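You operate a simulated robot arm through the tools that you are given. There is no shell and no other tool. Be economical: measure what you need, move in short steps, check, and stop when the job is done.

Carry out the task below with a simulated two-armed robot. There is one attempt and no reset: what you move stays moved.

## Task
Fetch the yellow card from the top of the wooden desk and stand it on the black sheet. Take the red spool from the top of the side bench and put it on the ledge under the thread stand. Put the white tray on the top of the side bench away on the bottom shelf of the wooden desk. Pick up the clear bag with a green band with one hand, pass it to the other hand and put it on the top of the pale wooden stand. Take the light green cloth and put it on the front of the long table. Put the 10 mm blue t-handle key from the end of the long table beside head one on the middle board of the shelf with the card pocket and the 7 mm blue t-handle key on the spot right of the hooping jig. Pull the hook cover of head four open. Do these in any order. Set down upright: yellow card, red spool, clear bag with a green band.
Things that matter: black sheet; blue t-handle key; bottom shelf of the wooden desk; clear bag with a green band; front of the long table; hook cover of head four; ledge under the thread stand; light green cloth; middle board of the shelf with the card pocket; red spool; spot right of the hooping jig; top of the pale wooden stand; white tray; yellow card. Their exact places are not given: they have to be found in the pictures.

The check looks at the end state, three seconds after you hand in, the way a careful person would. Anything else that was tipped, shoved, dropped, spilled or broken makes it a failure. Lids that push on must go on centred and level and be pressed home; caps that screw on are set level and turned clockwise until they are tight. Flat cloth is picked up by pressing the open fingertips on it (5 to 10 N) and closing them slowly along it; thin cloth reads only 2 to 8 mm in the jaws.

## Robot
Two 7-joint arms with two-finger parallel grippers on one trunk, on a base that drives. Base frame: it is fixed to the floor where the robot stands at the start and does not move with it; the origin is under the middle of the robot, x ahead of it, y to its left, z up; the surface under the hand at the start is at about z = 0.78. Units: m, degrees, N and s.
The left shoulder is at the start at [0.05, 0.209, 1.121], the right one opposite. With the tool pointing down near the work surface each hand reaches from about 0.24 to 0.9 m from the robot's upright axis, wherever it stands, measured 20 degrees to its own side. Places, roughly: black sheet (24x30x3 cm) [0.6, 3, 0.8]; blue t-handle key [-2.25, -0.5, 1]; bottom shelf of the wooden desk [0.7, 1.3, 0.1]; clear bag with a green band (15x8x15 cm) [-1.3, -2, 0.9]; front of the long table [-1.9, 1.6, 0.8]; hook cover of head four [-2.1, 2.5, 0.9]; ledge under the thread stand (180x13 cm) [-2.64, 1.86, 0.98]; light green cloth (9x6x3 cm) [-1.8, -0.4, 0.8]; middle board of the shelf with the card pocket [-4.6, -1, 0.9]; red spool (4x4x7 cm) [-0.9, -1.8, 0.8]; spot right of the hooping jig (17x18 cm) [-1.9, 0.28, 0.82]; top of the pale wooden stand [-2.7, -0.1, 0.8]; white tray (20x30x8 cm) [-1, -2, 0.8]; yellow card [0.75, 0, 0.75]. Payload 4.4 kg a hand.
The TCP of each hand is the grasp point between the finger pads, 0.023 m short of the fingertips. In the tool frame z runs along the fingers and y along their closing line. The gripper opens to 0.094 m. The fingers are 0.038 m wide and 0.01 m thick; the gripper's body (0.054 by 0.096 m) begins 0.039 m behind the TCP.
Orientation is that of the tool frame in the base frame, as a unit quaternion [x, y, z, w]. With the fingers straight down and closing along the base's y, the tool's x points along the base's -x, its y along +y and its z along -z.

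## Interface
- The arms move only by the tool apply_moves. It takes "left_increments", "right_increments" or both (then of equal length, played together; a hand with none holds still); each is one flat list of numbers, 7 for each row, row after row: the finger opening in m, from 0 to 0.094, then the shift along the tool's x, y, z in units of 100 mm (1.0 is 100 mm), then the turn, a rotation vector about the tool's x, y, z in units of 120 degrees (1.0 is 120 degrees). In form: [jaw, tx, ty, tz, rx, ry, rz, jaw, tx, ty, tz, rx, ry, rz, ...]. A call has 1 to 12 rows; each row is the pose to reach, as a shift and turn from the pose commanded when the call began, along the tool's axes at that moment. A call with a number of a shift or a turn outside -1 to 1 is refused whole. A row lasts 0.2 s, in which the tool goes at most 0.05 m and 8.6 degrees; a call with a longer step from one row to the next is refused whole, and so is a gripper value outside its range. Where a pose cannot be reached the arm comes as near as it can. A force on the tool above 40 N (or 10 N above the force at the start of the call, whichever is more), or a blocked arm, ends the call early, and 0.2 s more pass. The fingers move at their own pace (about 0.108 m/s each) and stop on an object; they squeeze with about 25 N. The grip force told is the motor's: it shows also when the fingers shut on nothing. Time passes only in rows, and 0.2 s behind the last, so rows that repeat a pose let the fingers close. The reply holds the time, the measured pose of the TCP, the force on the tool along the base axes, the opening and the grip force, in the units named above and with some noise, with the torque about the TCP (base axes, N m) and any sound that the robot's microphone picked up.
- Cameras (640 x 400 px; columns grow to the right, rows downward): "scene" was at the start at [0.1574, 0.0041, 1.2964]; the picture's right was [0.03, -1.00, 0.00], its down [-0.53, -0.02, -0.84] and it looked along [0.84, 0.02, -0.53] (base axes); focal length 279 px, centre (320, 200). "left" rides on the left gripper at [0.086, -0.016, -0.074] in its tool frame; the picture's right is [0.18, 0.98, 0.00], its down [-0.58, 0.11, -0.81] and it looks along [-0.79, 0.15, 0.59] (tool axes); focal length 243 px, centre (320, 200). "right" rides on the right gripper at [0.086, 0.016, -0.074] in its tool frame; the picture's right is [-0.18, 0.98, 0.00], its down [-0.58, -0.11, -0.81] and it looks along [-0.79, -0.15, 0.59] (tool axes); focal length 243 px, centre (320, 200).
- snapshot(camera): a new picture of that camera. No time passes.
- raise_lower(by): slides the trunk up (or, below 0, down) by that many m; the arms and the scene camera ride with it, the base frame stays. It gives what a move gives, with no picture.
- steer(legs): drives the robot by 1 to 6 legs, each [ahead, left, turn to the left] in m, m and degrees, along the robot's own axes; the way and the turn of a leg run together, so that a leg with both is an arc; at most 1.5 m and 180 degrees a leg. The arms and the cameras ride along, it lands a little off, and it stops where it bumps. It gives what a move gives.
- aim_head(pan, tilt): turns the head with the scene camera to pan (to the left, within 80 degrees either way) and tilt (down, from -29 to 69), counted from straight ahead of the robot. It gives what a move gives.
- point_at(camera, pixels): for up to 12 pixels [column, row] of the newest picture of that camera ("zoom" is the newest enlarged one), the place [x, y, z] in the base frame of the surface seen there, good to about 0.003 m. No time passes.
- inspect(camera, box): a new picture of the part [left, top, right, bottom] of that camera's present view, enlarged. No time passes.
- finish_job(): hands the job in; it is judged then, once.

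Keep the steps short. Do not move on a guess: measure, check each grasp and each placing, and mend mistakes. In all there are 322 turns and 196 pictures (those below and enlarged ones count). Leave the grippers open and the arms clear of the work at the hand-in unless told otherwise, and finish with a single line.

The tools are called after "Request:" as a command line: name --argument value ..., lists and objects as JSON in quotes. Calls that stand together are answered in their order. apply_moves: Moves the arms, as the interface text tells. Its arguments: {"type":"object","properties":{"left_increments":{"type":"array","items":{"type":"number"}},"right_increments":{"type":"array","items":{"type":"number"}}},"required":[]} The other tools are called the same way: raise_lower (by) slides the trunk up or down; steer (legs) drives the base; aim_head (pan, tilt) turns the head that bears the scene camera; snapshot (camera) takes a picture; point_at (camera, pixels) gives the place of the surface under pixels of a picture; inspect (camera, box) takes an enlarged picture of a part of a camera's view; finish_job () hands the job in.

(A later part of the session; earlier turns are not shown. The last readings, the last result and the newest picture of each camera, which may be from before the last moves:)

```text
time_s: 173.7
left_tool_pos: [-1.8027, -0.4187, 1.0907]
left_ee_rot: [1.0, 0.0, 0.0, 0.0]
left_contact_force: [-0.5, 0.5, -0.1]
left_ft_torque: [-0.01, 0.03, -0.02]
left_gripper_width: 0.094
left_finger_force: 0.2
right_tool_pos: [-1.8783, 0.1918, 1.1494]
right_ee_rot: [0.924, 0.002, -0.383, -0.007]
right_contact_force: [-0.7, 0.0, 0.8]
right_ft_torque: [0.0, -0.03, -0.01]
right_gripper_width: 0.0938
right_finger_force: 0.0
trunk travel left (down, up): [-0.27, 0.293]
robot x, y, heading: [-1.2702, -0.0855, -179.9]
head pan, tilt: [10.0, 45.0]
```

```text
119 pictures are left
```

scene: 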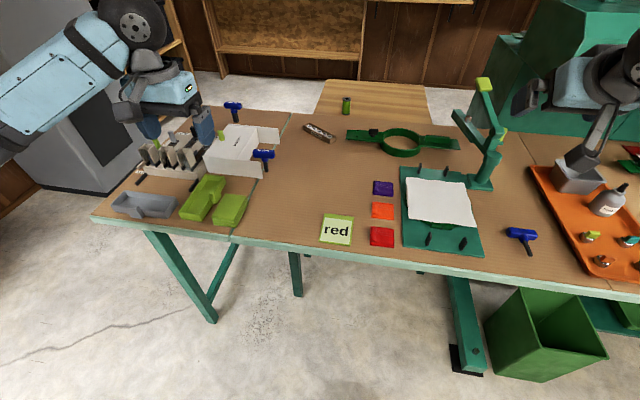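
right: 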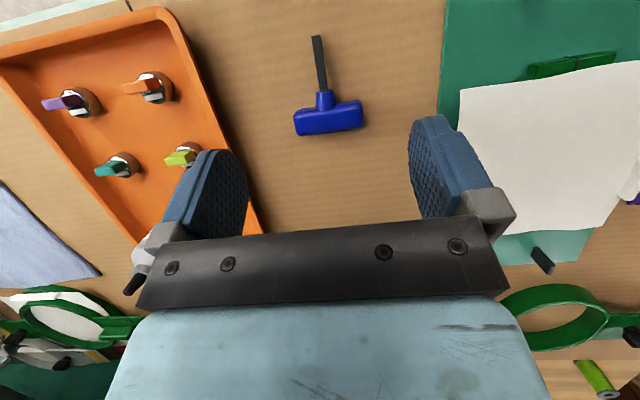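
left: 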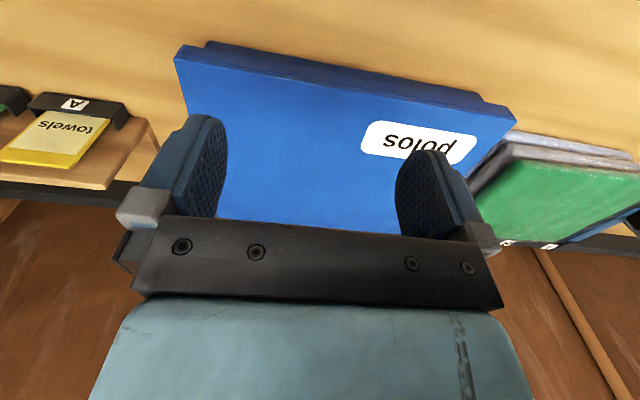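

Request:
inspect --camera "scene" --box '[160, 150, 288, 240]'

Request:
snapshot --camera "left"

Request:
point_at --camera "zoom" --pixels '[[320, 220], [425, 230], [375, 325], [275, 310], [350, 270], [430, 250], [375, 360], [270, 250], [250, 270], [210, 260], [300, 220]]'

```text
4.44 times, centred on (224, 195) of scene
```

zoom: 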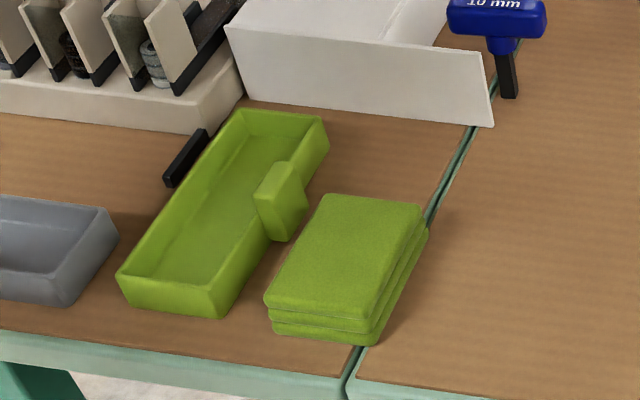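

```text
117 pictures are left
```

left: 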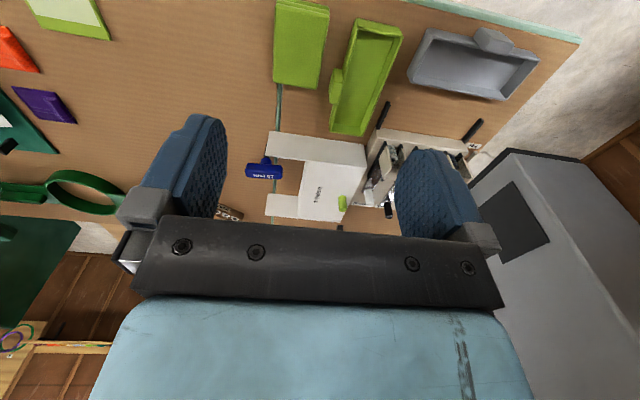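

```text
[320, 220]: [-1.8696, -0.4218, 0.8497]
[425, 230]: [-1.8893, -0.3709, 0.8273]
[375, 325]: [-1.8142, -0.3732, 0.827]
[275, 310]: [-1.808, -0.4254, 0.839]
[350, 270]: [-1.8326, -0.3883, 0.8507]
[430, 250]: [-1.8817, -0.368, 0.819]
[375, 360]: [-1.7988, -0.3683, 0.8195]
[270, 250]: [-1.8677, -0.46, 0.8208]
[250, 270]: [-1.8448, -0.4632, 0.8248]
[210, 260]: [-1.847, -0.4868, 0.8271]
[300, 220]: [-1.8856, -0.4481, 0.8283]
```

Cloth: x −1.89…−1.808, y −0.427…−0.370, top 0.85. I'll align the left hand at (−1.842, −0.3985) with jaws at 76 mm, and lower.

Request:
apply_moves --left_increments '[0.076, -0.2, -0.1, 0, 0, 0, 0, 0.076, -0.39, -0.2, 0, 0, 0, 0]'

Request:
raise_lower --by -0.17

Request:
snapshot --camera "left"

```text
time_s: 174.3
left_tool_pos: [-1.8414, -0.3994, 1.0909]
left_ee_rot: [1.0, 0.0, 0.001, 0.0]
left_contact_force: [0.9, 0.0, -0.6]
left_ft_torque: [-0.01, 0.02, 0.01]
left_gripper_width: 0.0761
left_finger_force: 0.0
right_tool_pos: [-1.8786, 0.191, 1.1489]
right_ee_rot: [0.923, 0.003, -0.384, -0.006]
right_contact_force: [-0.4, 0.2, -1.2]
right_ft_torque: [-0.01, -0.01, -0.01]
right_gripper_width: 0.094
right_finger_force: 0.1
trunk travel left (down, up): [-0.27, 0.293]
robot x, y, heading: [-1.2684, -0.0806, -180.0]
head pan, tilt: [10.0, 45.0]
```

```text
time_s: 176.2
left_tool_pos: [-1.841, -0.3998, 0.9204]
left_ee_rot: [1.0, 0.0, 0.0, 0.001]
left_contact_force: [-0.6, 0.1, -0.6]
left_ft_torque: [-0.02, 0.01, -0.04]
left_gripper_width: 0.0762
left_finger_force: 0.0
right_tool_pos: [-1.8789, 0.1916, 0.9798]
right_ee_rot: [0.923, 0.001, -0.384, -0.007]
right_contact_force: [0.1, 0.0, -0.7]
right_ft_torque: [-0.02, 0.0, -0.04]
right_gripper_width: 0.0939
right_finger_force: 0.1
trunk travel left (down, up): [-0.1, 0.463]
robot x, y, heading: [-1.2694, -0.0861, -180.2]
head pan, tilt: [10.0, 45.0]
```

```text
116 pictures are left
```

left: 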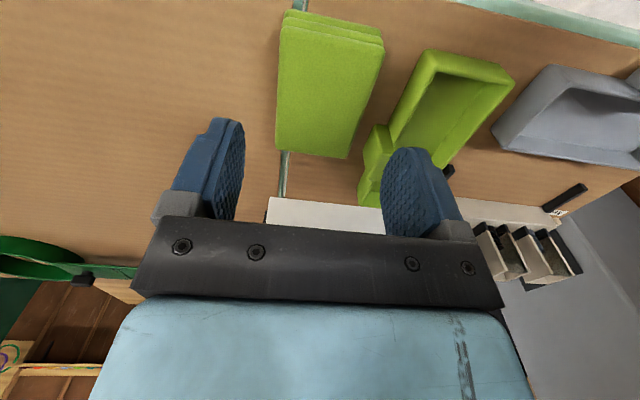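

Request:
apply_moves --left_increments '[0.076, 0, 0, 0.3, 0, 0, 0, 0.076, 0, 0, 0.55, 0, 0, 0, 0.076, 0, 0, 0.7, 0, 0, 0, 0.076, 0, 0, 0.7, 0, 0, 0]'

Request:
snapshot --camera "left"

```text
time_s: 177.2
left_tool_pos: [-1.8409, -0.3997, 0.85]
left_ee_rot: [1.0, 0.0, 0.0, 0.0]
left_contact_force: [-0.8, 0.5, 0.1]
left_ft_torque: [-0.01, -0.03, -0.01]
left_gripper_width: 0.0758
left_finger_force: 0.1
right_tool_pos: [-1.8774, 0.1904, 0.9791]
right_ee_rot: [0.924, 0.002, -0.383, -0.007]
right_contact_force: [-0.1, 0.6, -0.4]
right_ft_torque: [0.0, -0.03, 0.0]
right_gripper_width: 0.094
right_finger_force: 0.0
trunk travel left (down, up): [-0.1, 0.463]
robot x, y, heading: [-1.2725, -0.0828, -179.9]
head pan, tilt: [10.0, 45.0]
```

```text
115 pictures are left
```

left: 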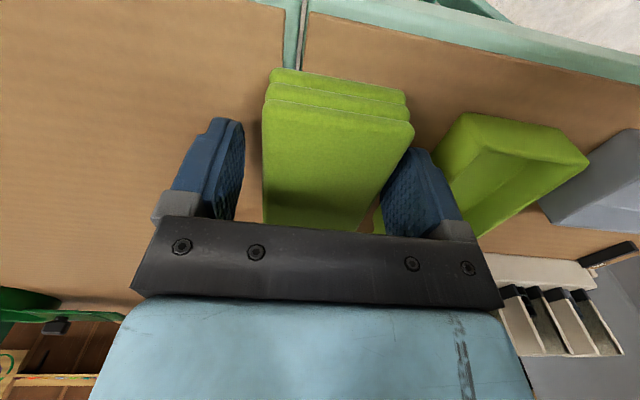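

The cloth is between the fingers. Close.

Request:
apply_moves --left_increments '[0.06, 0, 0, 0, 0, 0, 0, 0.045, 0, 0, 0, 0, 0, 0, 0.035, 0, 0, 0, 0, 0, 0, 0.035, 0, 0, 0, 0, 0, 0]'

Request:
apply_moves --left_increments '[0.035, 0, 0, -0.2, 0, 0, 0, 0.035, 0, 0, -0.5, 0, 0, 0, 0.035, 0, 0, -1.0, 0, 0, 0]'

Request:
snapshot --camera "left"

```text
time_s: 178.2
left_tool_pos: [-1.8418, -0.3996, 0.8504]
left_ee_rot: [1.0, -0.001, 0.0, 0.001]
left_contact_force: [0.2, 0.2, -0.8]
left_ft_torque: [0.01, -0.02, 0.0]
left_gripper_width: 0.0592
left_finger_force: 25.3
right_tool_pos: [-1.8778, 0.1907, 0.9796]
right_ee_rot: [0.923, 0.002, -0.384, -0.006]
right_contact_force: [-0.1, -1.1, -0.3]
right_ft_torque: [-0.02, -0.02, 0.02]
right_gripper_width: 0.0943
right_finger_force: 0.0
trunk travel left (down, up): [-0.1, 0.463]
robot x, y, heading: [-1.2711, -0.0841, -179.9]
head pan, tilt: [10.0, 45.0]
```

```text
time_s: 179.1
left_tool_pos: [-1.841, -0.399, 0.9523]
left_ee_rot: [1.0, 0.0, 0.0, 0.001]
left_contact_force: [0.6, 1.0, -0.2]
left_ft_torque: [-0.02, 0.01, -0.01]
left_gripper_width: 0.0593
left_finger_force: 24.5
right_tool_pos: [-1.8765, 0.1921, 0.9797]
right_ee_rot: [0.923, 0.003, -0.384, -0.006]
right_contact_force: [-0.6, -0.3, 0.1]
right_ft_torque: [0.0, -0.01, 0.03]
right_gripper_width: 0.0941
right_finger_force: 0.1
trunk travel left (down, up): [-0.1, 0.463]
robot x, y, heading: [-1.2692, -0.0819, -180.1]
head pan, tilt: [10.0, 45.0]
```

```text
114 pictures are left
```

left: 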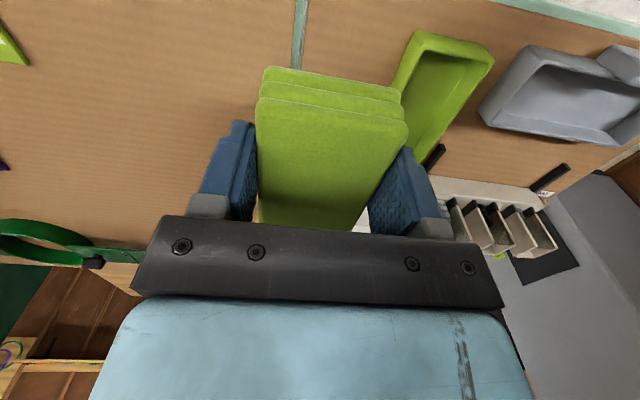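

Cloth held. Raise, back off, drive to y≈1.9 and look at the table's front.

Request:
raise_lower --by 0.15

Request:
steer --legs '[[-0.25, 0, 0], [0, -1.0, 0], [0, -1.0, 0]]'

Request:
snapshot --camera "scene"

```text
time_s: 180.8
left_tool_pos: [-1.8424, -0.4006, 1.1002]
left_ee_rot: [1.0, 0.0, 0.001, 0.0]
left_contact_force: [-0.7, 0.7, -0.1]
left_ft_torque: [0.02, 0.04, 0.02]
left_gripper_width: 0.0593
left_finger_force: 24.9
right_tool_pos: [-1.8786, 0.1918, 1.129]
right_ee_rot: [0.924, 0.003, -0.383, -0.005]
right_contact_force: [-1.4, 1.4, -0.3]
right_ft_torque: [0.01, -0.01, 0.01]
right_gripper_width: 0.0938
right_finger_force: 0.0
trunk travel left (down, up): [-0.25, 0.313]
robot x, y, heading: [-1.2738, -0.0851, -180.3]
head pan, tilt: [10.0, 45.0]
```

```text
time_s: 200.0
left_tool_pos: [-1.5939, 1.6014, 1.1012]
left_ee_rot: [1.0, 0.001, 0.0, 0.0]
left_contact_force: [-0.2, 0.2, -0.7]
left_ft_torque: [0.01, -0.04, 0.06]
left_gripper_width: 0.0592
left_finger_force: 25.2
right_tool_pos: [-1.6317, 2.1913, 1.1301]
right_ee_rot: [0.923, 0.004, -0.384, -0.006]
right_contact_force: [0.0, -0.2, 0.6]
right_ft_torque: [0.0, 0.0, 0.02]
right_gripper_width: 0.0942
right_finger_force: 0.1
trunk travel left (down, up): [-0.25, 0.313]
robot x, y, heading: [-1.0232, 1.9203, -179.8]
head pan, tilt: [10.0, 45.0]
```

```text
113 pictures are left
```

scene: 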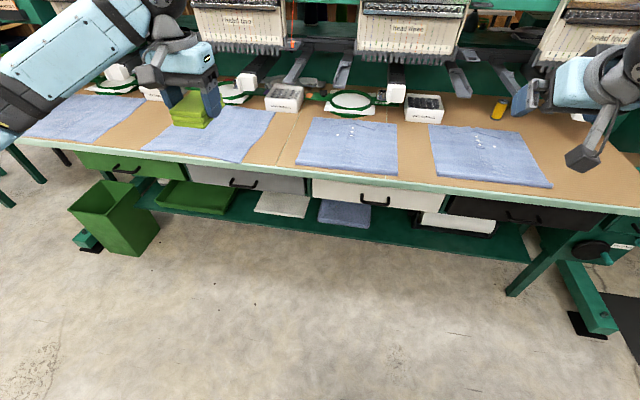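

Request:
point_at --camera "scene" --pixels '[[262, 140], [240, 158], [298, 168], [305, 140], [270, 160], [285, 150], [397, 174], [396, 140], [440, 180], [432, 150], [415, 165], [415, 178]]'

Request:
inspect --camera "scene" --box '[220, 90, 460, 210]'

```text
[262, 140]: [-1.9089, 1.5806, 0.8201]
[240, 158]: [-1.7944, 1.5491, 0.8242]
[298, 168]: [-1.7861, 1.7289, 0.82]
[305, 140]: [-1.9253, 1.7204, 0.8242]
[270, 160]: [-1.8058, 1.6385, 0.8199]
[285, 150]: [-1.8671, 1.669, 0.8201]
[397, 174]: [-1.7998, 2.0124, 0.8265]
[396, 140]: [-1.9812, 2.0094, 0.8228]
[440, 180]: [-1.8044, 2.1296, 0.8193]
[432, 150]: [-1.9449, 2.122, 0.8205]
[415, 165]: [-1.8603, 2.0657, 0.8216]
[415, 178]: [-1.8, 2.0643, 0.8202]
```

```text
2.67 times, centred on (340, 150) of scene
```

zoom: 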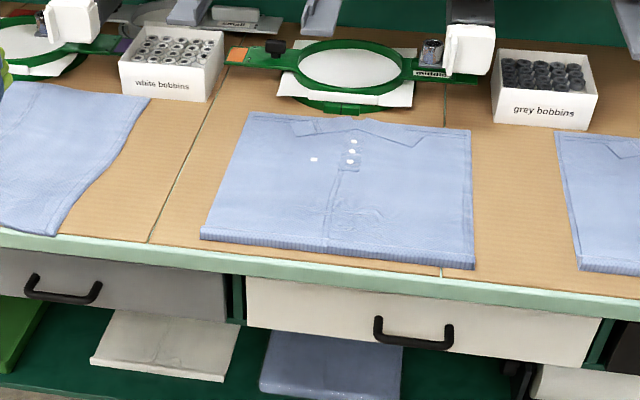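

There's a gap between shirts at y 1.60–1.71. I'll drive the cloth over (−1.85, 1.655).

Request:
steer --legs '[[0, -0.053, 0], [0.256, 0, 0]]'

Request:
raise_lower --by -0.15

Request:
snapshot --camera "left"

Request:
snapshot --camera "scene"

```text
time_s: 202.6
left_tool_pos: [-1.8486, 1.6536, 1.1]
left_ee_rot: [1.0, 0.001, 0.0, 0.0]
left_contact_force: [0.1, 0.1, 0.5]
left_ft_torque: [0.0, 0.0, -0.02]
left_gripper_width: 0.0594
left_finger_force: 25.0
right_tool_pos: [-1.8843, 2.2451, 1.1299]
right_ee_rot: [0.923, 0.003, -0.384, -0.006]
right_contact_force: [0.4, 0.7, -0.5]
right_ft_torque: [0.01, -0.04, 0.02]
right_gripper_width: 0.0941
right_finger_force: 0.0
trunk travel left (down, up): [-0.25, 0.313]
robot x, y, heading: [-1.2719, 1.9707, -180.1]
head pan, tilt: [10.0, 45.0]
```

```text
time_s: 204.4
left_tool_pos: [-1.8467, 1.6542, 0.9515]
left_ee_rot: [1.0, 0.0, 0.0, 0.0]
left_contact_force: [0.5, 0.5, -0.3]
left_ft_torque: [0.01, 0.01, -0.01]
left_gripper_width: 0.0591
left_finger_force: 24.8
right_tool_pos: [-1.8834, 2.2439, 0.98]
right_ee_rot: [0.924, 0.003, -0.383, -0.006]
right_contact_force: [-1.0, -0.6, -0.2]
right_ft_torque: [0.01, 0.02, -0.02]
right_gripper_width: 0.094
right_finger_force: 0.1
trunk travel left (down, up): [-0.1, 0.463]
robot x, y, heading: [-1.2754, 1.9676, -179.7]
head pan, tilt: [10.0, 45.0]
```

```text
111 pictures are left
```

left: 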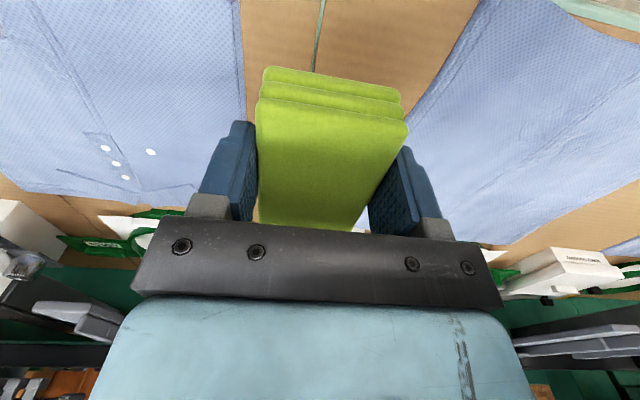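

```text
110 pictures are left
```

scene: 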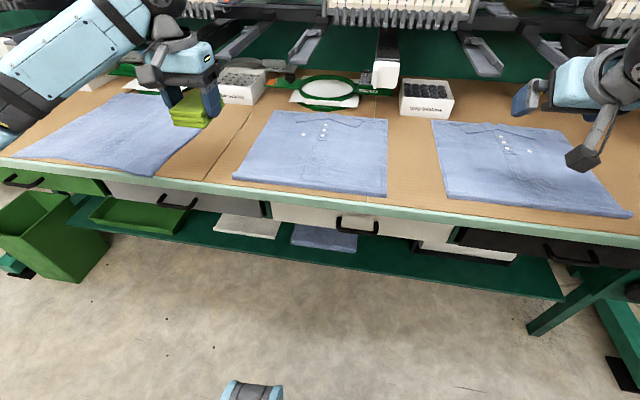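

Request:
point_at --camera "left" --pixels '[[430, 85], [405, 130], [470, 20], [450, 55], [245, 100], [240, 60], [262, 80], [405, 95]]'

```text
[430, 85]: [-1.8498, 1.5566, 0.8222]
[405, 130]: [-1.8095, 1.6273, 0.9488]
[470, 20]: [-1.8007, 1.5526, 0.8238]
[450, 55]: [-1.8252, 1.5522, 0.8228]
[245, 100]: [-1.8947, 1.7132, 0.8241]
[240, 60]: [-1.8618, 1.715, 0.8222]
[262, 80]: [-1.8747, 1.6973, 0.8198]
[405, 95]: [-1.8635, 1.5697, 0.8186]
```

Gap runs y 1.565–1.713; shift 12 mm to centre it and lower to 0.853.

Request:
apply_moves --left_increments '[0.035, 0, 0.12, 0.2, 0, 0, 0, 0.035, 0, 0.12, 0.5, 0, 0, 0, 0.035, 0, 0.12, 0.8, 0, 0, 0, 0.035, 0, 0.12, 0.97, 0, 0, 0, 0.035, 0, 0.12, 0.985, 0, 0, 0, 0.035, 0, 0.12, 0.99, 0, 0, 0]'

Request:
apply_moves --left_increments '[0.058, 0, 0, 0.005, 0, 0, 0, 0.063, 0, 0, 0.005, 0, 0, 0, 0.07, 0, 0, 0.005, 0, 0, 0, 0.08, 0, 0, 0.005, 0, 0, 0, 0.08, 0, 0, -0.3, 0, 0, 0, 0.08, 0, 0, -0.7, 0, 0, 0, 0.08, 0, 0, -1.0, 0, 0, 0]'

Request:
snapshot --camera "left"

```text
time_s: 205.8
left_tool_pos: [-1.8473, 1.6393, 0.853]
left_ee_rot: [1.0, 0.001, 0.0, 0.0]
left_contact_force: [-0.3, -0.7, 0.3]
left_ft_torque: [0.05, 0.02, -0.02]
left_gripper_width: 0.0593
left_finger_force: 24.8
right_tool_pos: [-1.8838, 2.2443, 0.9798]
right_ee_rot: [0.923, 0.003, -0.384, -0.006]
right_contact_force: [0.3, -0.3, 0.0]
right_ft_torque: [0.0, 0.02, -0.01]
right_gripper_width: 0.0937
right_finger_force: 0.0
trunk travel left (down, up): [-0.1, 0.463]
robot x, y, heading: [-1.2755, 1.9717, -180.0]
head pan, tilt: [10.0, 45.0]
```

```text
time_s: 207.4
left_tool_pos: [-1.8469, 1.6422, 0.952]
left_ee_rot: [1.0, 0.001, 0.0, 0.0]
left_contact_force: [-0.2, 0.2, -0.2]
left_ft_torque: [0.01, -0.01, -0.02]
left_gripper_width: 0.0799
left_finger_force: 0.1
right_tool_pos: [-1.8834, 2.2453, 0.9801]
right_ee_rot: [0.923, 0.003, -0.384, -0.006]
right_contact_force: [1.2, 0.3, 0.7]
right_ft_torque: [-0.03, -0.01, -0.04]
right_gripper_width: 0.0938
right_finger_force: 0.1
trunk travel left (down, up): [-0.1, 0.463]
robot x, y, heading: [-1.2767, 1.9699, -179.7]
head pan, tilt: [10.0, 45.0]
```

```text
109 pictures are left
```

left: 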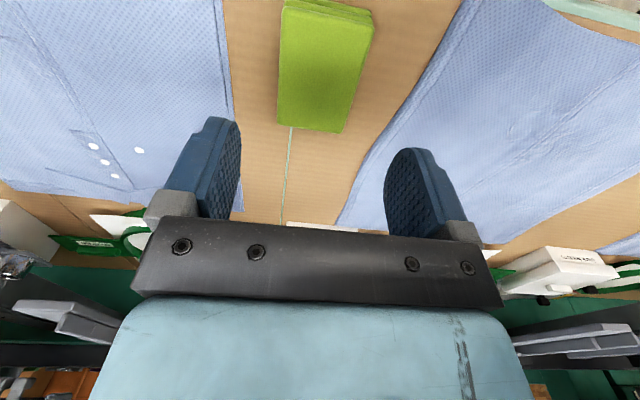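

Cloth is placed flat in the gap. Raise, retract the left hand, back off, and drive to the 10 mm key.

Request:
raise_lower --by 0.15

Request:
apply_moves --left_increments '[0.094, 0.5, 0, 0, 0, 0, 0, 0.094, 1.0, 0, 0, 0, 0, 0]'

Request:
apply_moves --left_increments '[0.094, 0.5, 0, 0, 0, 0, 0, 0.094, 1.0, 0, 0, 0, 0, 0]'

Request:
steer --legs '[[-0.25, 0, 0], [0, 1.3, 0], [0, 1.3, 0], [0.12, 0, 0]]'

Request:
snapshot --camera "scene"

```text
time_s: 209.1
left_tool_pos: [-1.8468, 1.642, 1.1016]
left_ee_rot: [1.0, 0.001, 0.0, 0.0]
left_contact_force: [0.3, -0.1, -0.4]
left_ft_torque: [-0.01, -0.01, 0.01]
left_gripper_width: 0.0799
left_finger_force: 0.2
right_tool_pos: [-1.8828, 2.2445, 1.13]
right_ee_rot: [0.923, 0.002, -0.384, -0.006]
right_contact_force: [1.2, -1.1, -0.2]
right_ft_torque: [0.01, 0.0, 0.01]
right_gripper_width: 0.0939
right_finger_force: 0.0
trunk travel left (down, up): [-0.25, 0.313]
robot x, y, heading: [-1.279, 1.9729, -179.9]
head pan, tilt: [10.0, 45.0]
```

```text
time_s: 209.7
left_tool_pos: [-1.746, 1.6419, 1.102]
left_ee_rot: [1.0, 0.001, 0.0, 0.001]
left_contact_force: [0.1, 0.1, 0.2]
left_ft_torque: [0.01, 0.0, 0.01]
left_gripper_width: 0.0941
left_finger_force: 0.1
right_tool_pos: [-1.8827, 2.2432, 1.1297]
right_ee_rot: [0.923, 0.002, -0.384, -0.007]
right_contact_force: [0.8, 0.5, 0.4]
right_ft_torque: [-0.01, -0.02, -0.01]
right_gripper_width: 0.0939
right_finger_force: 0.0
trunk travel left (down, up): [-0.25, 0.313]
robot x, y, heading: [-1.2759, 1.9696, -179.9]
head pan, tilt: [10.0, 45.0]
```

```text
time_s: 210.3
left_tool_pos: [-1.6454, 1.6422, 1.1016]
left_ee_rot: [1.0, 0.001, 0.0, 0.0]
left_contact_force: [0.5, 0.2, 0.0]
left_ft_torque: [-0.01, 0.01, 0.02]
left_gripper_width: 0.0938
left_finger_force: 0.0
right_tool_pos: [-1.8838, 2.2434, 1.1303]
right_ee_rot: [0.924, 0.003, -0.383, -0.006]
right_contact_force: [0.1, 1.0, 0.7]
right_ft_torque: [0.01, -0.01, -0.03]
right_gripper_width: 0.0942
right_finger_force: 0.1
trunk travel left (down, up): [-0.25, 0.313]
robot x, y, heading: [-1.2754, 1.9697, -179.7]
head pan, tilt: [10.0, 45.0]
```

```text
time_s: 235.4
left_tool_pos: [-1.5471, -0.9442, 1.1001]
left_ee_rot: [1.0, -0.008, 0.0, 0.0]
left_contact_force: [0.0, 0.1, 0.2]
left_ft_torque: [0.01, -0.01, -0.03]
left_gripper_width: 0.0939
left_finger_force: 0.1
right_tool_pos: [-1.7727, -0.338, 1.1293]
right_ee_rot: [0.923, -0.006, -0.383, -0.009]
right_contact_force: [0.4, -0.7, 0.0]
right_ft_torque: [0.0, -0.01, 0.0]
right_gripper_width: 0.0938
right_finger_force: 0.1
trunk travel left (down, up): [-0.25, 0.313]
robot x, y, heading: [-1.1687, -0.6232, 179.2]
head pan, tilt: [10.0, 45.0]
```

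```text
108 pictures are left
```

scene: 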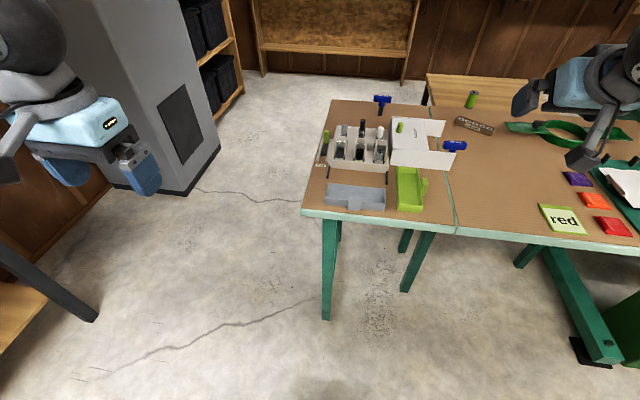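

Request:
inspect --camera "scene" --box '[380, 105, 490, 180]'

Request:
point_at --camera "zoom" --pixels '[[375, 235], [430, 235], [505, 235], [430, 215], [430, 275], [455, 285], [435, 300], [400, 280], [350, 265], [300, 250], [370, 110], [200, 150]]'

```text
5.33 times, centred on (435, 142) of scene
```

zoom: 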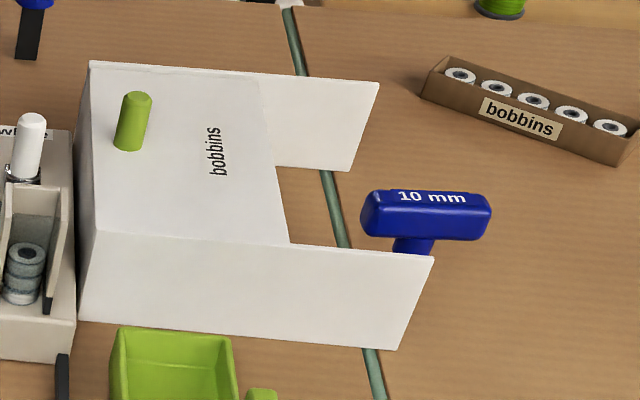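

```text
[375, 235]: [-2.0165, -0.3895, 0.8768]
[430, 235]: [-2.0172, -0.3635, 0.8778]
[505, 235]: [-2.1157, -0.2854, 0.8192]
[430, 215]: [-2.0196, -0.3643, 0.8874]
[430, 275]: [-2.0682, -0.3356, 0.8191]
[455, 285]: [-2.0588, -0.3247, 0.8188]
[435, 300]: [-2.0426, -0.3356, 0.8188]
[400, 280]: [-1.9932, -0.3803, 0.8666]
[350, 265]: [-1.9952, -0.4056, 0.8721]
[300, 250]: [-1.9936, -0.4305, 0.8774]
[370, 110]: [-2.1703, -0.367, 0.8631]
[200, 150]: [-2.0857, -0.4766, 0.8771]
```

A carton flap (top 0.876 at x −1.994) stands in front of the key, so I'll pick it with the fingers straight down. Un-pitch and drive forward.

Request:
apply_moves --right_increments '[0.094, 0, 0.07, 0, 0, 0.068, 0, 0.094, 0, 0.14, 0, 0, 0.136, 0, 0.094, 0, 0.21, 0, 0, 0.204, 0, 0.094, 0, 0.28, 0, 0, 0.272, 0, 0.094, 0, 0.28, 0, 0, 0.34, 0, 0.094, 0, 0.28, 0, 0, 0.375, 0, 0.094, 0, 0.28, 0, 0, 0.375, 0]'

Request:
steer --legs '[[0.16, 0, 0.8]]'

Request:
raise_lower --by -0.12

```text
time_s: 237.0
left_tool_pos: [-1.5466, -0.9437, 1.1006]
left_ee_rot: [1.0, -0.007, -0.001, 0.0]
left_contact_force: [0.8, 0.0, 0.3]
left_ft_torque: [-0.05, -0.05, 0.04]
left_gripper_width: 0.0938
left_finger_force: 0.1
right_tool_pos: [-1.7716, -0.3663, 1.1294]
right_ee_rot: [1.0, -0.008, 0.0, -0.006]
right_contact_force: [0.1, 0.2, -0.5]
right_ft_torque: [0.03, 0.0, -0.01]
right_gripper_width: 0.0941
right_finger_force: 0.0
trunk travel left (down, up): [-0.25, 0.313]
robot x, y, heading: [-1.1674, -0.6221, 179.0]
head pan, tilt: [10.0, 45.0]
```

```text
time_s: 238.4
left_tool_pos: [-1.7026, -0.9478, 1.1015]
left_ee_rot: [1.0, -0.001, 0.0, 0.0]
left_contact_force: [-0.7, 0.7, -1.5]
left_ft_torque: [0.0, -0.04, 0.0]
left_gripper_width: 0.0939
left_finger_force: 0.1
right_tool_pos: [-1.9379, -0.3731, 1.1293]
right_ee_rot: [1.0, -0.002, -0.001, -0.007]
right_contact_force: [-0.1, -0.8, -0.1]
right_ft_torque: [0.0, 0.01, 0.0]
right_gripper_width: 0.094
right_finger_force: 0.0
trunk travel left (down, up): [-0.25, 0.313]
robot x, y, heading: [-1.3299, -0.6212, 179.8]
head pan, tilt: [10.0, 45.0]
```

```text
time_s: 239.9
left_tool_pos: [-1.7012, -0.9481, 0.9816]
left_ee_rot: [1.0, 0.0, -0.001, 0.0]
left_contact_force: [0.0, 0.2, -0.5]
left_ft_torque: [-0.03, 0.0, 0.02]
left_gripper_width: 0.0943
left_finger_force: 0.0
right_tool_pos: [-1.9359, -0.373, 1.0085]
right_ee_rot: [1.0, -0.001, 0.0, -0.007]
right_contact_force: [-0.1, -0.2, -0.3]
right_ft_torque: [-0.03, 0.02, -0.01]
right_gripper_width: 0.0937
right_finger_force: 0.0
trunk travel left (down, up): [-0.13, 0.433]
robot x, y, heading: [-1.329, -0.6213, 180.1]
head pan, tilt: [10.0, 45.0]
```

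Request:
apply_moves --right_increments '[0.094, -0.45, -0.06, 0, 0, 0, 0, 0.094, -0.92, -0.06, 0, 0, 0, 0, 0.094, -0.92, -0.06, 0.4, 0, 0, 0, 0.094, -0.92, -0.06, 0.5, 0, 0, 0, 0.094, -0.92, -0.06, 0.5, 0, 0, 0]'

Request:
snapshot --camera "right"

Request:
inspect --camera "scene" --box '[360, 60, 560, 200]'

```text
time_s: 241.1
left_tool_pos: [-1.7015, -0.9484, 0.9806]
left_ee_rot: [1.0, -0.001, 0.0, 0.0]
left_contact_force: [0.4, -0.1, 0.4]
left_ft_torque: [0.03, -0.03, 0.02]
left_gripper_width: 0.0936
left_finger_force: 0.0
right_tool_pos: [-2.0295, -0.366, 0.9579]
right_ee_rot: [1.0, -0.002, -0.001, -0.007]
right_contact_force: [0.7, 0.7, -0.1]
right_ft_torque: [0.0, -0.01, -0.02]
right_gripper_width: 0.0941
right_finger_force: 0.1
trunk travel left (down, up): [-0.13, 0.433]
robot x, y, heading: [-1.3315, -0.6224, 179.8]
head pan, tilt: [10.0, 45.0]
```

```text
106 pictures are left
```

right: 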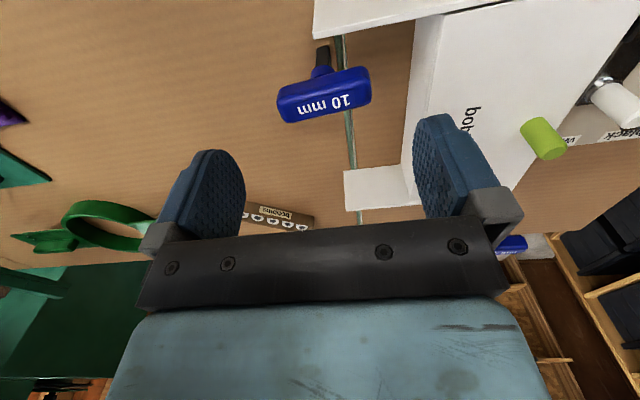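

```text
2.86 times, centred on (460, 130) of scene
```

zoom: 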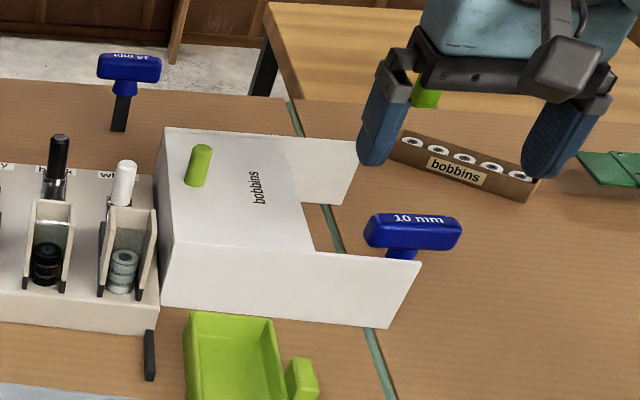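

Reduce opening to 80 mm to stay clear of the carton, lower 66 mm, and close.

Request:
apply_moves --right_increments '[0.08, 0, 0, 0, 0, 0, 0, 0.08, 0, 0.01, 0.3, 0, 0, 0, 0.08, 0, 0.01, 0.6, 0, 0, 0, 0.08, 0, 0.01, 0.67, 0, 0, 0, 0.045, 0, 0.01, 0.67, 0, 0, 0, 0.045, 0, 0.01, 0.67, 0, 0, 0, 0.045, 0, 0.01, 0.67, 0, 0, 0]'

Request:
apply_moves --right_increments '[0.045, 0, 0, -0.2, 0, 0, 0, 0.045, 0, 0, -0.6, 0, 0, 0, 0.045, 0, 0, -1.0, 0, 0, 0]'

Request:
snapshot --camera "right"

```text
time_s: 242.7
left_tool_pos: [-1.7026, -0.9481, 0.9813]
left_ee_rot: [1.0, -0.002, 0.0, 0.0]
left_contact_force: [-0.3, -0.1, -0.1]
left_ft_torque: [0.02, -0.01, 0.01]
left_gripper_width: 0.094
left_finger_force: 0.0
right_tool_pos: [-2.0282, -0.3678, 0.8924]
right_ee_rot: [1.0, -0.001, -0.001, -0.008]
right_contact_force: [0.3, 0.9, 0.1]
right_ft_torque: [-0.01, 0.0, -0.03]
right_gripper_width: 0.0627
right_finger_force: 25.5
trunk travel left (down, up): [-0.13, 0.433]
robot x, y, heading: [-1.3326, -0.6204, 180.1]
head pan, tilt: [10.0, 45.0]
```

```text
time_s: 243.5
left_tool_pos: [-1.7018, -0.9482, 0.9803]
left_ee_rot: [1.0, 0.0, -0.001, 0.0]
left_contact_force: [1.1, 0.6, 1.2]
left_ft_torque: [-0.01, 0.01, 0.01]
left_gripper_width: 0.0943
left_finger_force: 0.1
right_tool_pos: [-2.029, -0.3669, 0.9917]
right_ee_rot: [1.0, -0.002, -0.001, -0.008]
right_contact_force: [0.3, 0.2, -1.0]
right_ft_torque: [-0.01, -0.01, 0.02]
right_gripper_width: 0.0625
right_finger_force: 25.0
trunk travel left (down, up): [-0.13, 0.433]
robot x, y, heading: [-1.3322, -0.6192, 180.0]
head pan, tilt: [10.0, 45.0]
```

```text
104 pictures are left
```

right: 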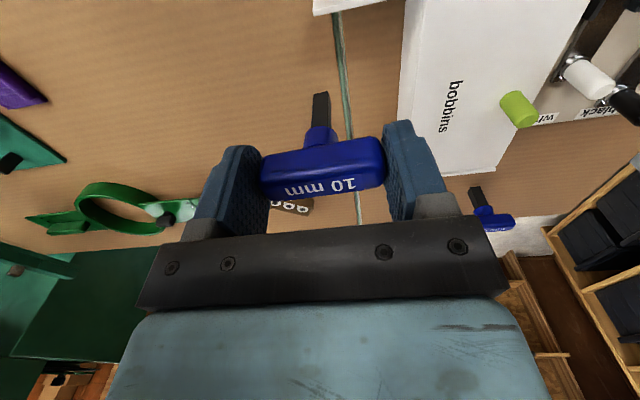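

10 mm key held. Raise, back off, and survey the corridor to the west.

Request:
raise_lower --by 0.15

Request:
steer --legs '[[-0.4, 0, 0]]'

Request:
aim_head --pan 15 --tilt 20

Request:
snapshot --camera "scene"

```text
time_s: 245.2
left_tool_pos: [-1.703, -0.9475, 1.1306]
left_ee_rot: [1.0, -0.001, -0.001, 0.0]
left_contact_force: [0.5, 0.2, -0.6]
left_ft_torque: [0.0, 0.03, 0.01]
left_gripper_width: 0.0941
left_finger_force: 0.1
right_tool_pos: [-2.0304, -0.3668, 1.1427]
right_ee_rot: [1.0, -0.002, -0.001, -0.008]
right_contact_force: [1.2, -1.2, -0.4]
right_ft_torque: [0.01, 0.0, 0.01]
right_gripper_width: 0.0627
right_finger_force: 25.2
trunk travel left (down, up): [-0.28, 0.283]
robot x, y, heading: [-1.3305, -0.62, 179.9]
head pan, tilt: [10.0, 45.0]
```

```text
time_s: 247.8
left_tool_pos: [-1.2995, -0.9485, 1.131]
left_ee_rot: [1.0, 0.0, 0.0, 0.0]
left_contact_force: [-0.7, 0.1, 0.7]
left_ft_torque: [0.0, 0.04, 0.04]
left_gripper_width: 0.0939
left_finger_force: 0.1
right_tool_pos: [-1.6271, -0.368, 1.1427]
right_ee_rot: [1.0, -0.002, -0.002, -0.007]
right_contact_force: [0.0, 0.2, -1.6]
right_ft_torque: [0.03, 0.0, 0.02]
right_gripper_width: 0.0625
right_finger_force: 25.6
trunk travel left (down, up): [-0.28, 0.283]
robot x, y, heading: [-0.9266, -0.6208, 180.1]
head pan, tilt: [10.0, 45.0]
```

```text
time_s: 248.6
left_tool_pos: [-1.3005, -0.9489, 1.1317]
left_ee_rot: [1.0, -0.001, 0.0, 0.001]
left_contact_force: [0.1, 0.2, -0.2]
left_ft_torque: [0.04, -0.01, 0.02]
left_gripper_width: 0.094
left_finger_force: 0.2
right_tool_pos: [-1.6278, -0.3667, 1.1428]
right_ee_rot: [1.0, -0.001, -0.001, -0.007]
right_contact_force: [-0.2, 0.7, -0.8]
right_ft_torque: [0.04, -0.03, 0.01]
right_gripper_width: 0.0625
right_finger_force: 24.8
trunk travel left (down, up): [-0.28, 0.283]
robot x, y, heading: [-0.9278, -0.6229, 179.8]
head pan, tilt: [15.0, 20.0]
```

```text
103 pictures are left
```

scene: 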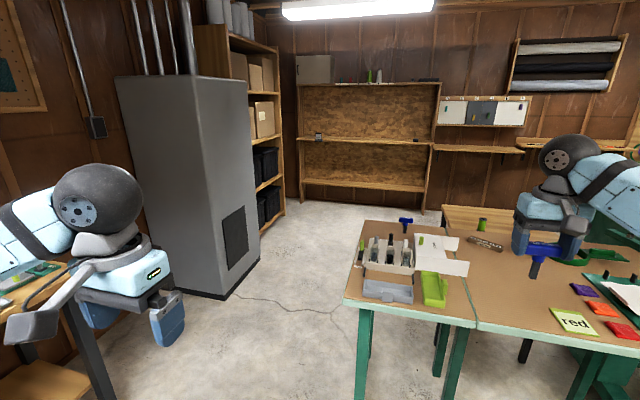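

Request:
inspect --camera "scene" --box '[280, 50, 460, 220]'

Request:
point_at --camera "scene" --pixels '[[365, 142], [318, 137], [425, 143], [365, 187], [225, 299], [260, 262], [282, 210], [348, 300], [360, 222], [444, 207], [365, 82], [330, 139]]'

```text
2.35 times, centred on (370, 135) of scene
```

zoom: 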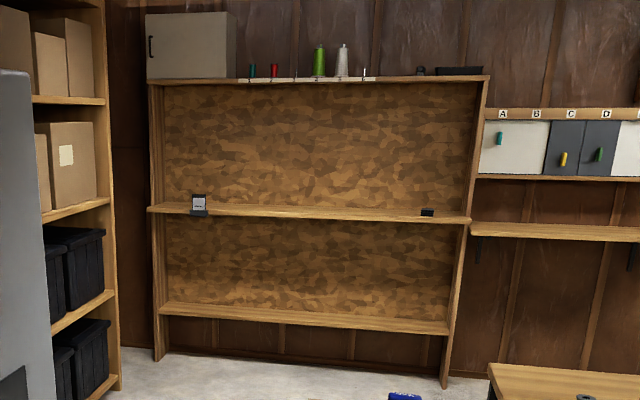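

```text
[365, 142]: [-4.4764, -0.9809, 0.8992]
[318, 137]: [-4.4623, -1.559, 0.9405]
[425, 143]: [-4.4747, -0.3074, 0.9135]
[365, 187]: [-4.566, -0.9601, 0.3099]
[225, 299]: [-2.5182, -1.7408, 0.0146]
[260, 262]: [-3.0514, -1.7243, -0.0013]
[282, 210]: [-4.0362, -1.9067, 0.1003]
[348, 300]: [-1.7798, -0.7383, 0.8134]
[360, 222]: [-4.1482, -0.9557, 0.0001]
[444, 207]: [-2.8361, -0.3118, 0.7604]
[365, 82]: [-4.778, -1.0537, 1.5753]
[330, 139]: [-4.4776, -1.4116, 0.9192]
```

The middle board is clear: front edge x −4.476, top ≈0.91, wide headroom. Drive west through the corridor (cabinet y −1.73, table end y −0.74).

Request:
steer --legs '[[0, 0.62, 0], [1.4, 0, 0], [1.3, 0, 0]]'

Request:
aim_head --pan -15 --tilt 35

Request:
snapshot --camera "scene"

```text
time_s: 259.9
left_tool_pos: [-2.523, -1.5514, 1.1292]
left_ee_rot: [1.0, -0.01, 0.003, 0.005]
left_contact_force: [-0.5, -0.1, -0.8]
left_ft_torque: [0.0, 0.04, 0.0]
left_gripper_width: 0.0941
left_finger_force: 0.1
right_tool_pos: [-2.8584, -0.9705, 1.146]
right_ee_rot: [1.0, -0.002, -0.003, -0.007]
right_contact_force: [-0.7, 1.3, -1.3]
right_ft_torque: [-0.02, -0.02, 0.01]
right_gripper_width: 0.0618
right_finger_force: 25.4
trunk travel left (down, up): [-0.28, 0.283]
robot x, y, heading: [-2.1659, -1.2256, 179.8]
head pan, tilt: [15.0, 20.0]
stopped in leg 2: the robot was blocked; the commanded pose is now the measured one
```

```text
time_s: 260.8
left_tool_pos: [-2.523, -1.5506, 1.13]
left_ee_rot: [1.0, -0.009, 0.001, 0.004]
left_contact_force: [-0.5, 0.0, 0.1]
left_ft_torque: [0.0, 0.0, 0.01]
left_gripper_width: 0.0938
left_finger_force: 0.0
right_tool_pos: [-2.8566, -0.9698, 1.1479]
right_ee_rot: [1.0, -0.004, -0.003, -0.008]
right_contact_force: [-0.2, 0.2, -0.8]
right_ft_torque: [-0.02, 0.01, -0.03]
right_gripper_width: 0.0619
right_finger_force: 25.9
trunk travel left (down, up): [-0.28, 0.283]
robot x, y, heading: [-2.1636, -1.2287, 179.9]
head pan, tilt: [-15.0, 35.0]
```

```text
101 pictures are left
```

scene: 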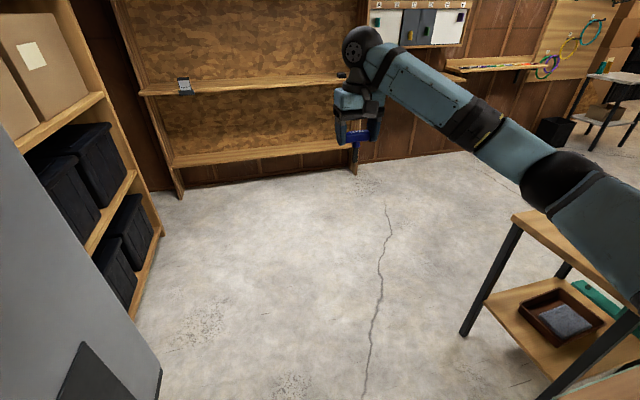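

Blocked — likely the left elbow against the grey cabinet. Back up slightly and look left.

Request:
steer --legs '[[-0.1, 0, 0]]'

Request:
aim_head --pan 60 --tilt 40

Request:
snapshot --camera "scene"

Request:
aim_head --pan -70 --tilt 50

Request:
snapshot --camera "scene"

```text
time_s: 261.9
left_tool_pos: [-2.4315, -1.5527, 1.1257]
left_ee_rot: [1.0, -0.011, 0.006, 0.003]
left_contact_force: [-0.7, -0.3, 0.4]
left_ft_torque: [0.01, 0.01, -0.01]
left_gripper_width: 0.0939
left_finger_force: 0.0
right_tool_pos: [-2.7634, -0.971, 1.1417]
right_ee_rot: [1.0, -0.003, 0.0, -0.007]
right_contact_force: [0.1, -0.3, -1.0]
right_ft_torque: [0.02, -0.01, 0.0]
right_gripper_width: 0.0618
right_finger_force: 24.9
trunk travel left (down, up): [-0.28, 0.283]
robot x, y, heading: [-2.0634, -1.2244, 179.5]
head pan, tilt: [-15.0, 35.0]
```

```text
time_s: 263.4
left_tool_pos: [-2.432, -1.5526, 1.1266]
left_ee_rot: [1.0, -0.011, 0.006, 0.004]
left_contact_force: [0.4, -0.1, -0.4]
left_ft_torque: [-0.03, 0.0, 0.02]
left_gripper_width: 0.094
left_finger_force: 0.1
right_tool_pos: [-2.7637, -0.972, 1.1426]
right_ee_rot: [1.0, -0.003, 0.001, -0.007]
right_contact_force: [-0.4, 0.0, -0.7]
right_ft_torque: [-0.01, 0.02, 0.01]
right_gripper_width: 0.0616
right_finger_force: 24.8
trunk travel left (down, up): [-0.28, 0.283]
robot x, y, heading: [-2.0619, -1.2265, 180.0]
head pan, tilt: [60.0, 40.0]
```

```text
100 pictures are left
```

scene: 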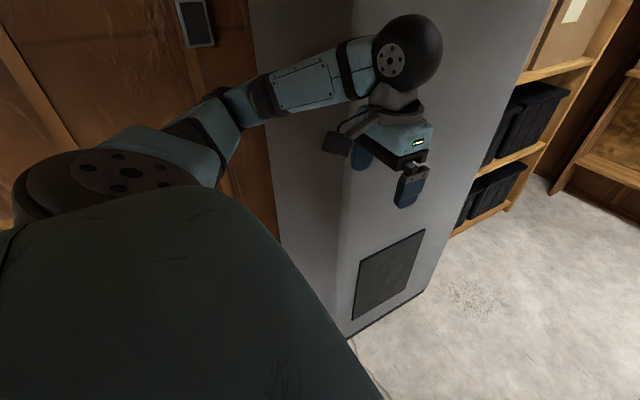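

```text
time_s: 265.5
left_tool_pos: [-2.432, -1.5515, 1.1263]
left_ee_rot: [1.0, -0.01, 0.006, 0.003]
left_contact_force: [0.0, -0.1, 0.4]
left_ft_torque: [-0.01, -0.02, -0.01]
left_gripper_width: 0.0939
left_finger_force: 0.0
right_tool_pos: [-2.7634, -0.9721, 1.1405]
right_ee_rot: [1.0, -0.004, 0.0, -0.007]
right_contact_force: [-0.5, -0.8, -1.5]
right_ft_torque: [-0.01, -0.01, 0.0]
right_gripper_width: 0.0618
right_finger_force: 25.0
trunk travel left (down, up): [-0.28, 0.283]
robot x, y, heading: [-2.0646, -1.2259, 179.9]
head pan, tilt: [-70.0, 50.0]
```

```text
99 pictures are left
```

scene: 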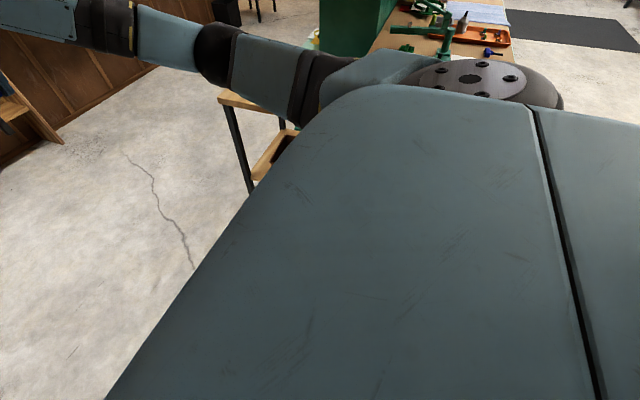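

Confirmed: left elbow near the cabinet. Shift right 0.12 and go on in shorter legs.

Request:
steer --legs '[[0, -0.12, 0], [0.9, 0, 0], [0.8, 0, 0]]'

Request:
aim_head --pan -10 --tilt 35

Request:
snapshot --camera "scene"

```text
time_s: 268.6
left_tool_pos: [-2.5739, -1.4324, 1.1243]
left_ee_rot: [1.0, -0.003, 0.011, 0.009]
left_contact_force: [0.7, -0.4, -0.9]
left_ft_torque: [0.05, 0.01, -0.02]
left_gripper_width: 0.0941
left_finger_force: 0.1
right_tool_pos: [-2.9201, -0.8565, 1.1447]
right_ee_rot: [1.0, 0.005, -0.003, -0.006]
right_contact_force: [-0.2, 0.5, -0.2]
right_ft_torque: [0.02, -0.04, 0.0]
right_gripper_width: 0.0612
right_finger_force: 24.7
trunk travel left (down, up): [-0.28, 0.283]
robot x, y, heading: [-2.2195, -1.1053, -179.3]
head pan, tilt: [-70.0, 50.0]
stopped in leg 2: the robot was blocked; the commanded pose is now the measured one
```

```text
time_s: 269.9
left_tool_pos: [-2.5737, -1.4314, 1.127]
left_ee_rot: [1.0, -0.005, 0.009, 0.007]
left_contact_force: [0.3, 0.5, -0.1]
left_ft_torque: [0.0, 0.01, -0.01]
left_gripper_width: 0.0941
left_finger_force: 0.2
right_tool_pos: [-2.9163, -0.8544, 1.1483]
right_ee_rot: [1.0, 0.002, -0.005, -0.006]
right_contact_force: [0.0, 0.6, 0.2]
right_ft_torque: [-0.02, -0.01, -0.02]
right_gripper_width: 0.0616
right_finger_force: 24.9
trunk travel left (down, up): [-0.28, 0.283]
robot x, y, heading: [-2.2218, -1.1088, -179.6]
head pan, tilt: [-10.0, 35.0]
```

```text
98 pictures are left
```

scene: 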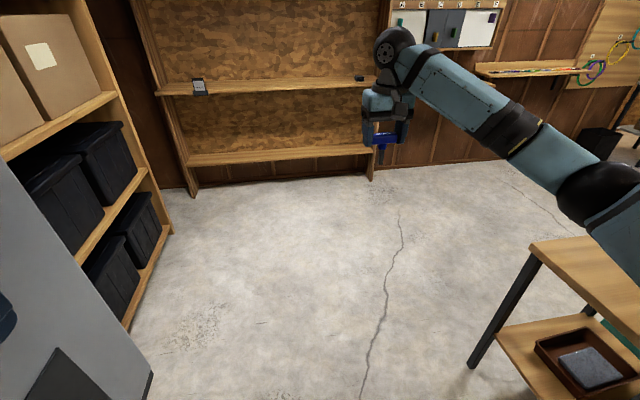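

Request:
steer --legs '[[-0.05, 0, 0]]'

Request:
aim_head --pan 50 --tilt 45

Request:
snapshot --camera "scene"

Request:
point_at --camera "scene" --pixels '[[250, 110], [300, 90], [200, 130], [150, 150], [330, 60], [330, 200], [270, 200], [400, 300], [380, 330], [100, 130]]'

```text
time_s: 270.9
left_tool_pos: [-2.5337, -1.4344, 1.1214]
left_ee_rot: [1.0, -0.006, 0.013, 0.006]
left_contact_force: [0.6, -0.3, 0.1]
left_ft_torque: [-0.02, 0.05, 0.05]
left_gripper_width: 0.0939
left_finger_force: 0.1
right_tool_pos: [-2.875, -0.857, 1.141]
right_ee_rot: [1.0, 0.003, -0.001, -0.008]
right_contact_force: [0.1, 1.0, -0.4]
right_ft_torque: [0.0, 0.01, 0.0]
right_gripper_width: 0.0617
right_finger_force: 24.6
trunk travel left (down, up): [-0.28, 0.283]
robot x, y, heading: [-2.1763, -1.1082, -179.8]
head pan, tilt: [-10.0, 35.0]
```

```text
time_s: 272.2
left_tool_pos: [-2.5343, -1.434, 1.1203]
left_ee_rot: [1.0, -0.007, 0.014, 0.006]
left_contact_force: [0.5, -0.5, -0.1]
left_ft_torque: [0.02, -0.02, 0.01]
left_gripper_width: 0.0937
left_finger_force: 0.1
right_tool_pos: [-2.8761, -0.8565, 1.1411]
right_ee_rot: [1.0, 0.003, 0.001, -0.008]
right_contact_force: [0.1, -0.7, -0.7]
right_ft_torque: [0.01, 0.01, -0.01]
right_gripper_width: 0.0616
right_finger_force: 25.1
trunk travel left (down, up): [-0.28, 0.283]
robot x, y, heading: [-2.175, -1.1076, -179.7]
head pan, tilt: [50.0, 45.0]
```

```text
97 pictures are left
```

scene: 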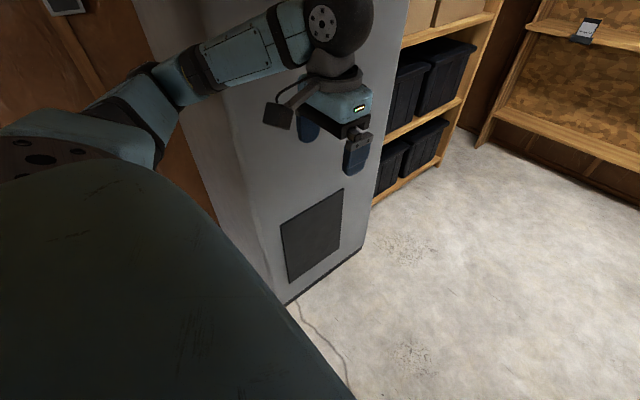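

```text
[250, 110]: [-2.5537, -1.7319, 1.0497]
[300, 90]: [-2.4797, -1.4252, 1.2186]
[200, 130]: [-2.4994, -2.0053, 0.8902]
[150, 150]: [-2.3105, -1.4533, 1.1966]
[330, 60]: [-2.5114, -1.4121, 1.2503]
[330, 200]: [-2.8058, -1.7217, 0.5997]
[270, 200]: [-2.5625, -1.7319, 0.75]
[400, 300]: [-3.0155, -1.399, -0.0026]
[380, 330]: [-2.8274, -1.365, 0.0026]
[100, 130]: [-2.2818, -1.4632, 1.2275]
```

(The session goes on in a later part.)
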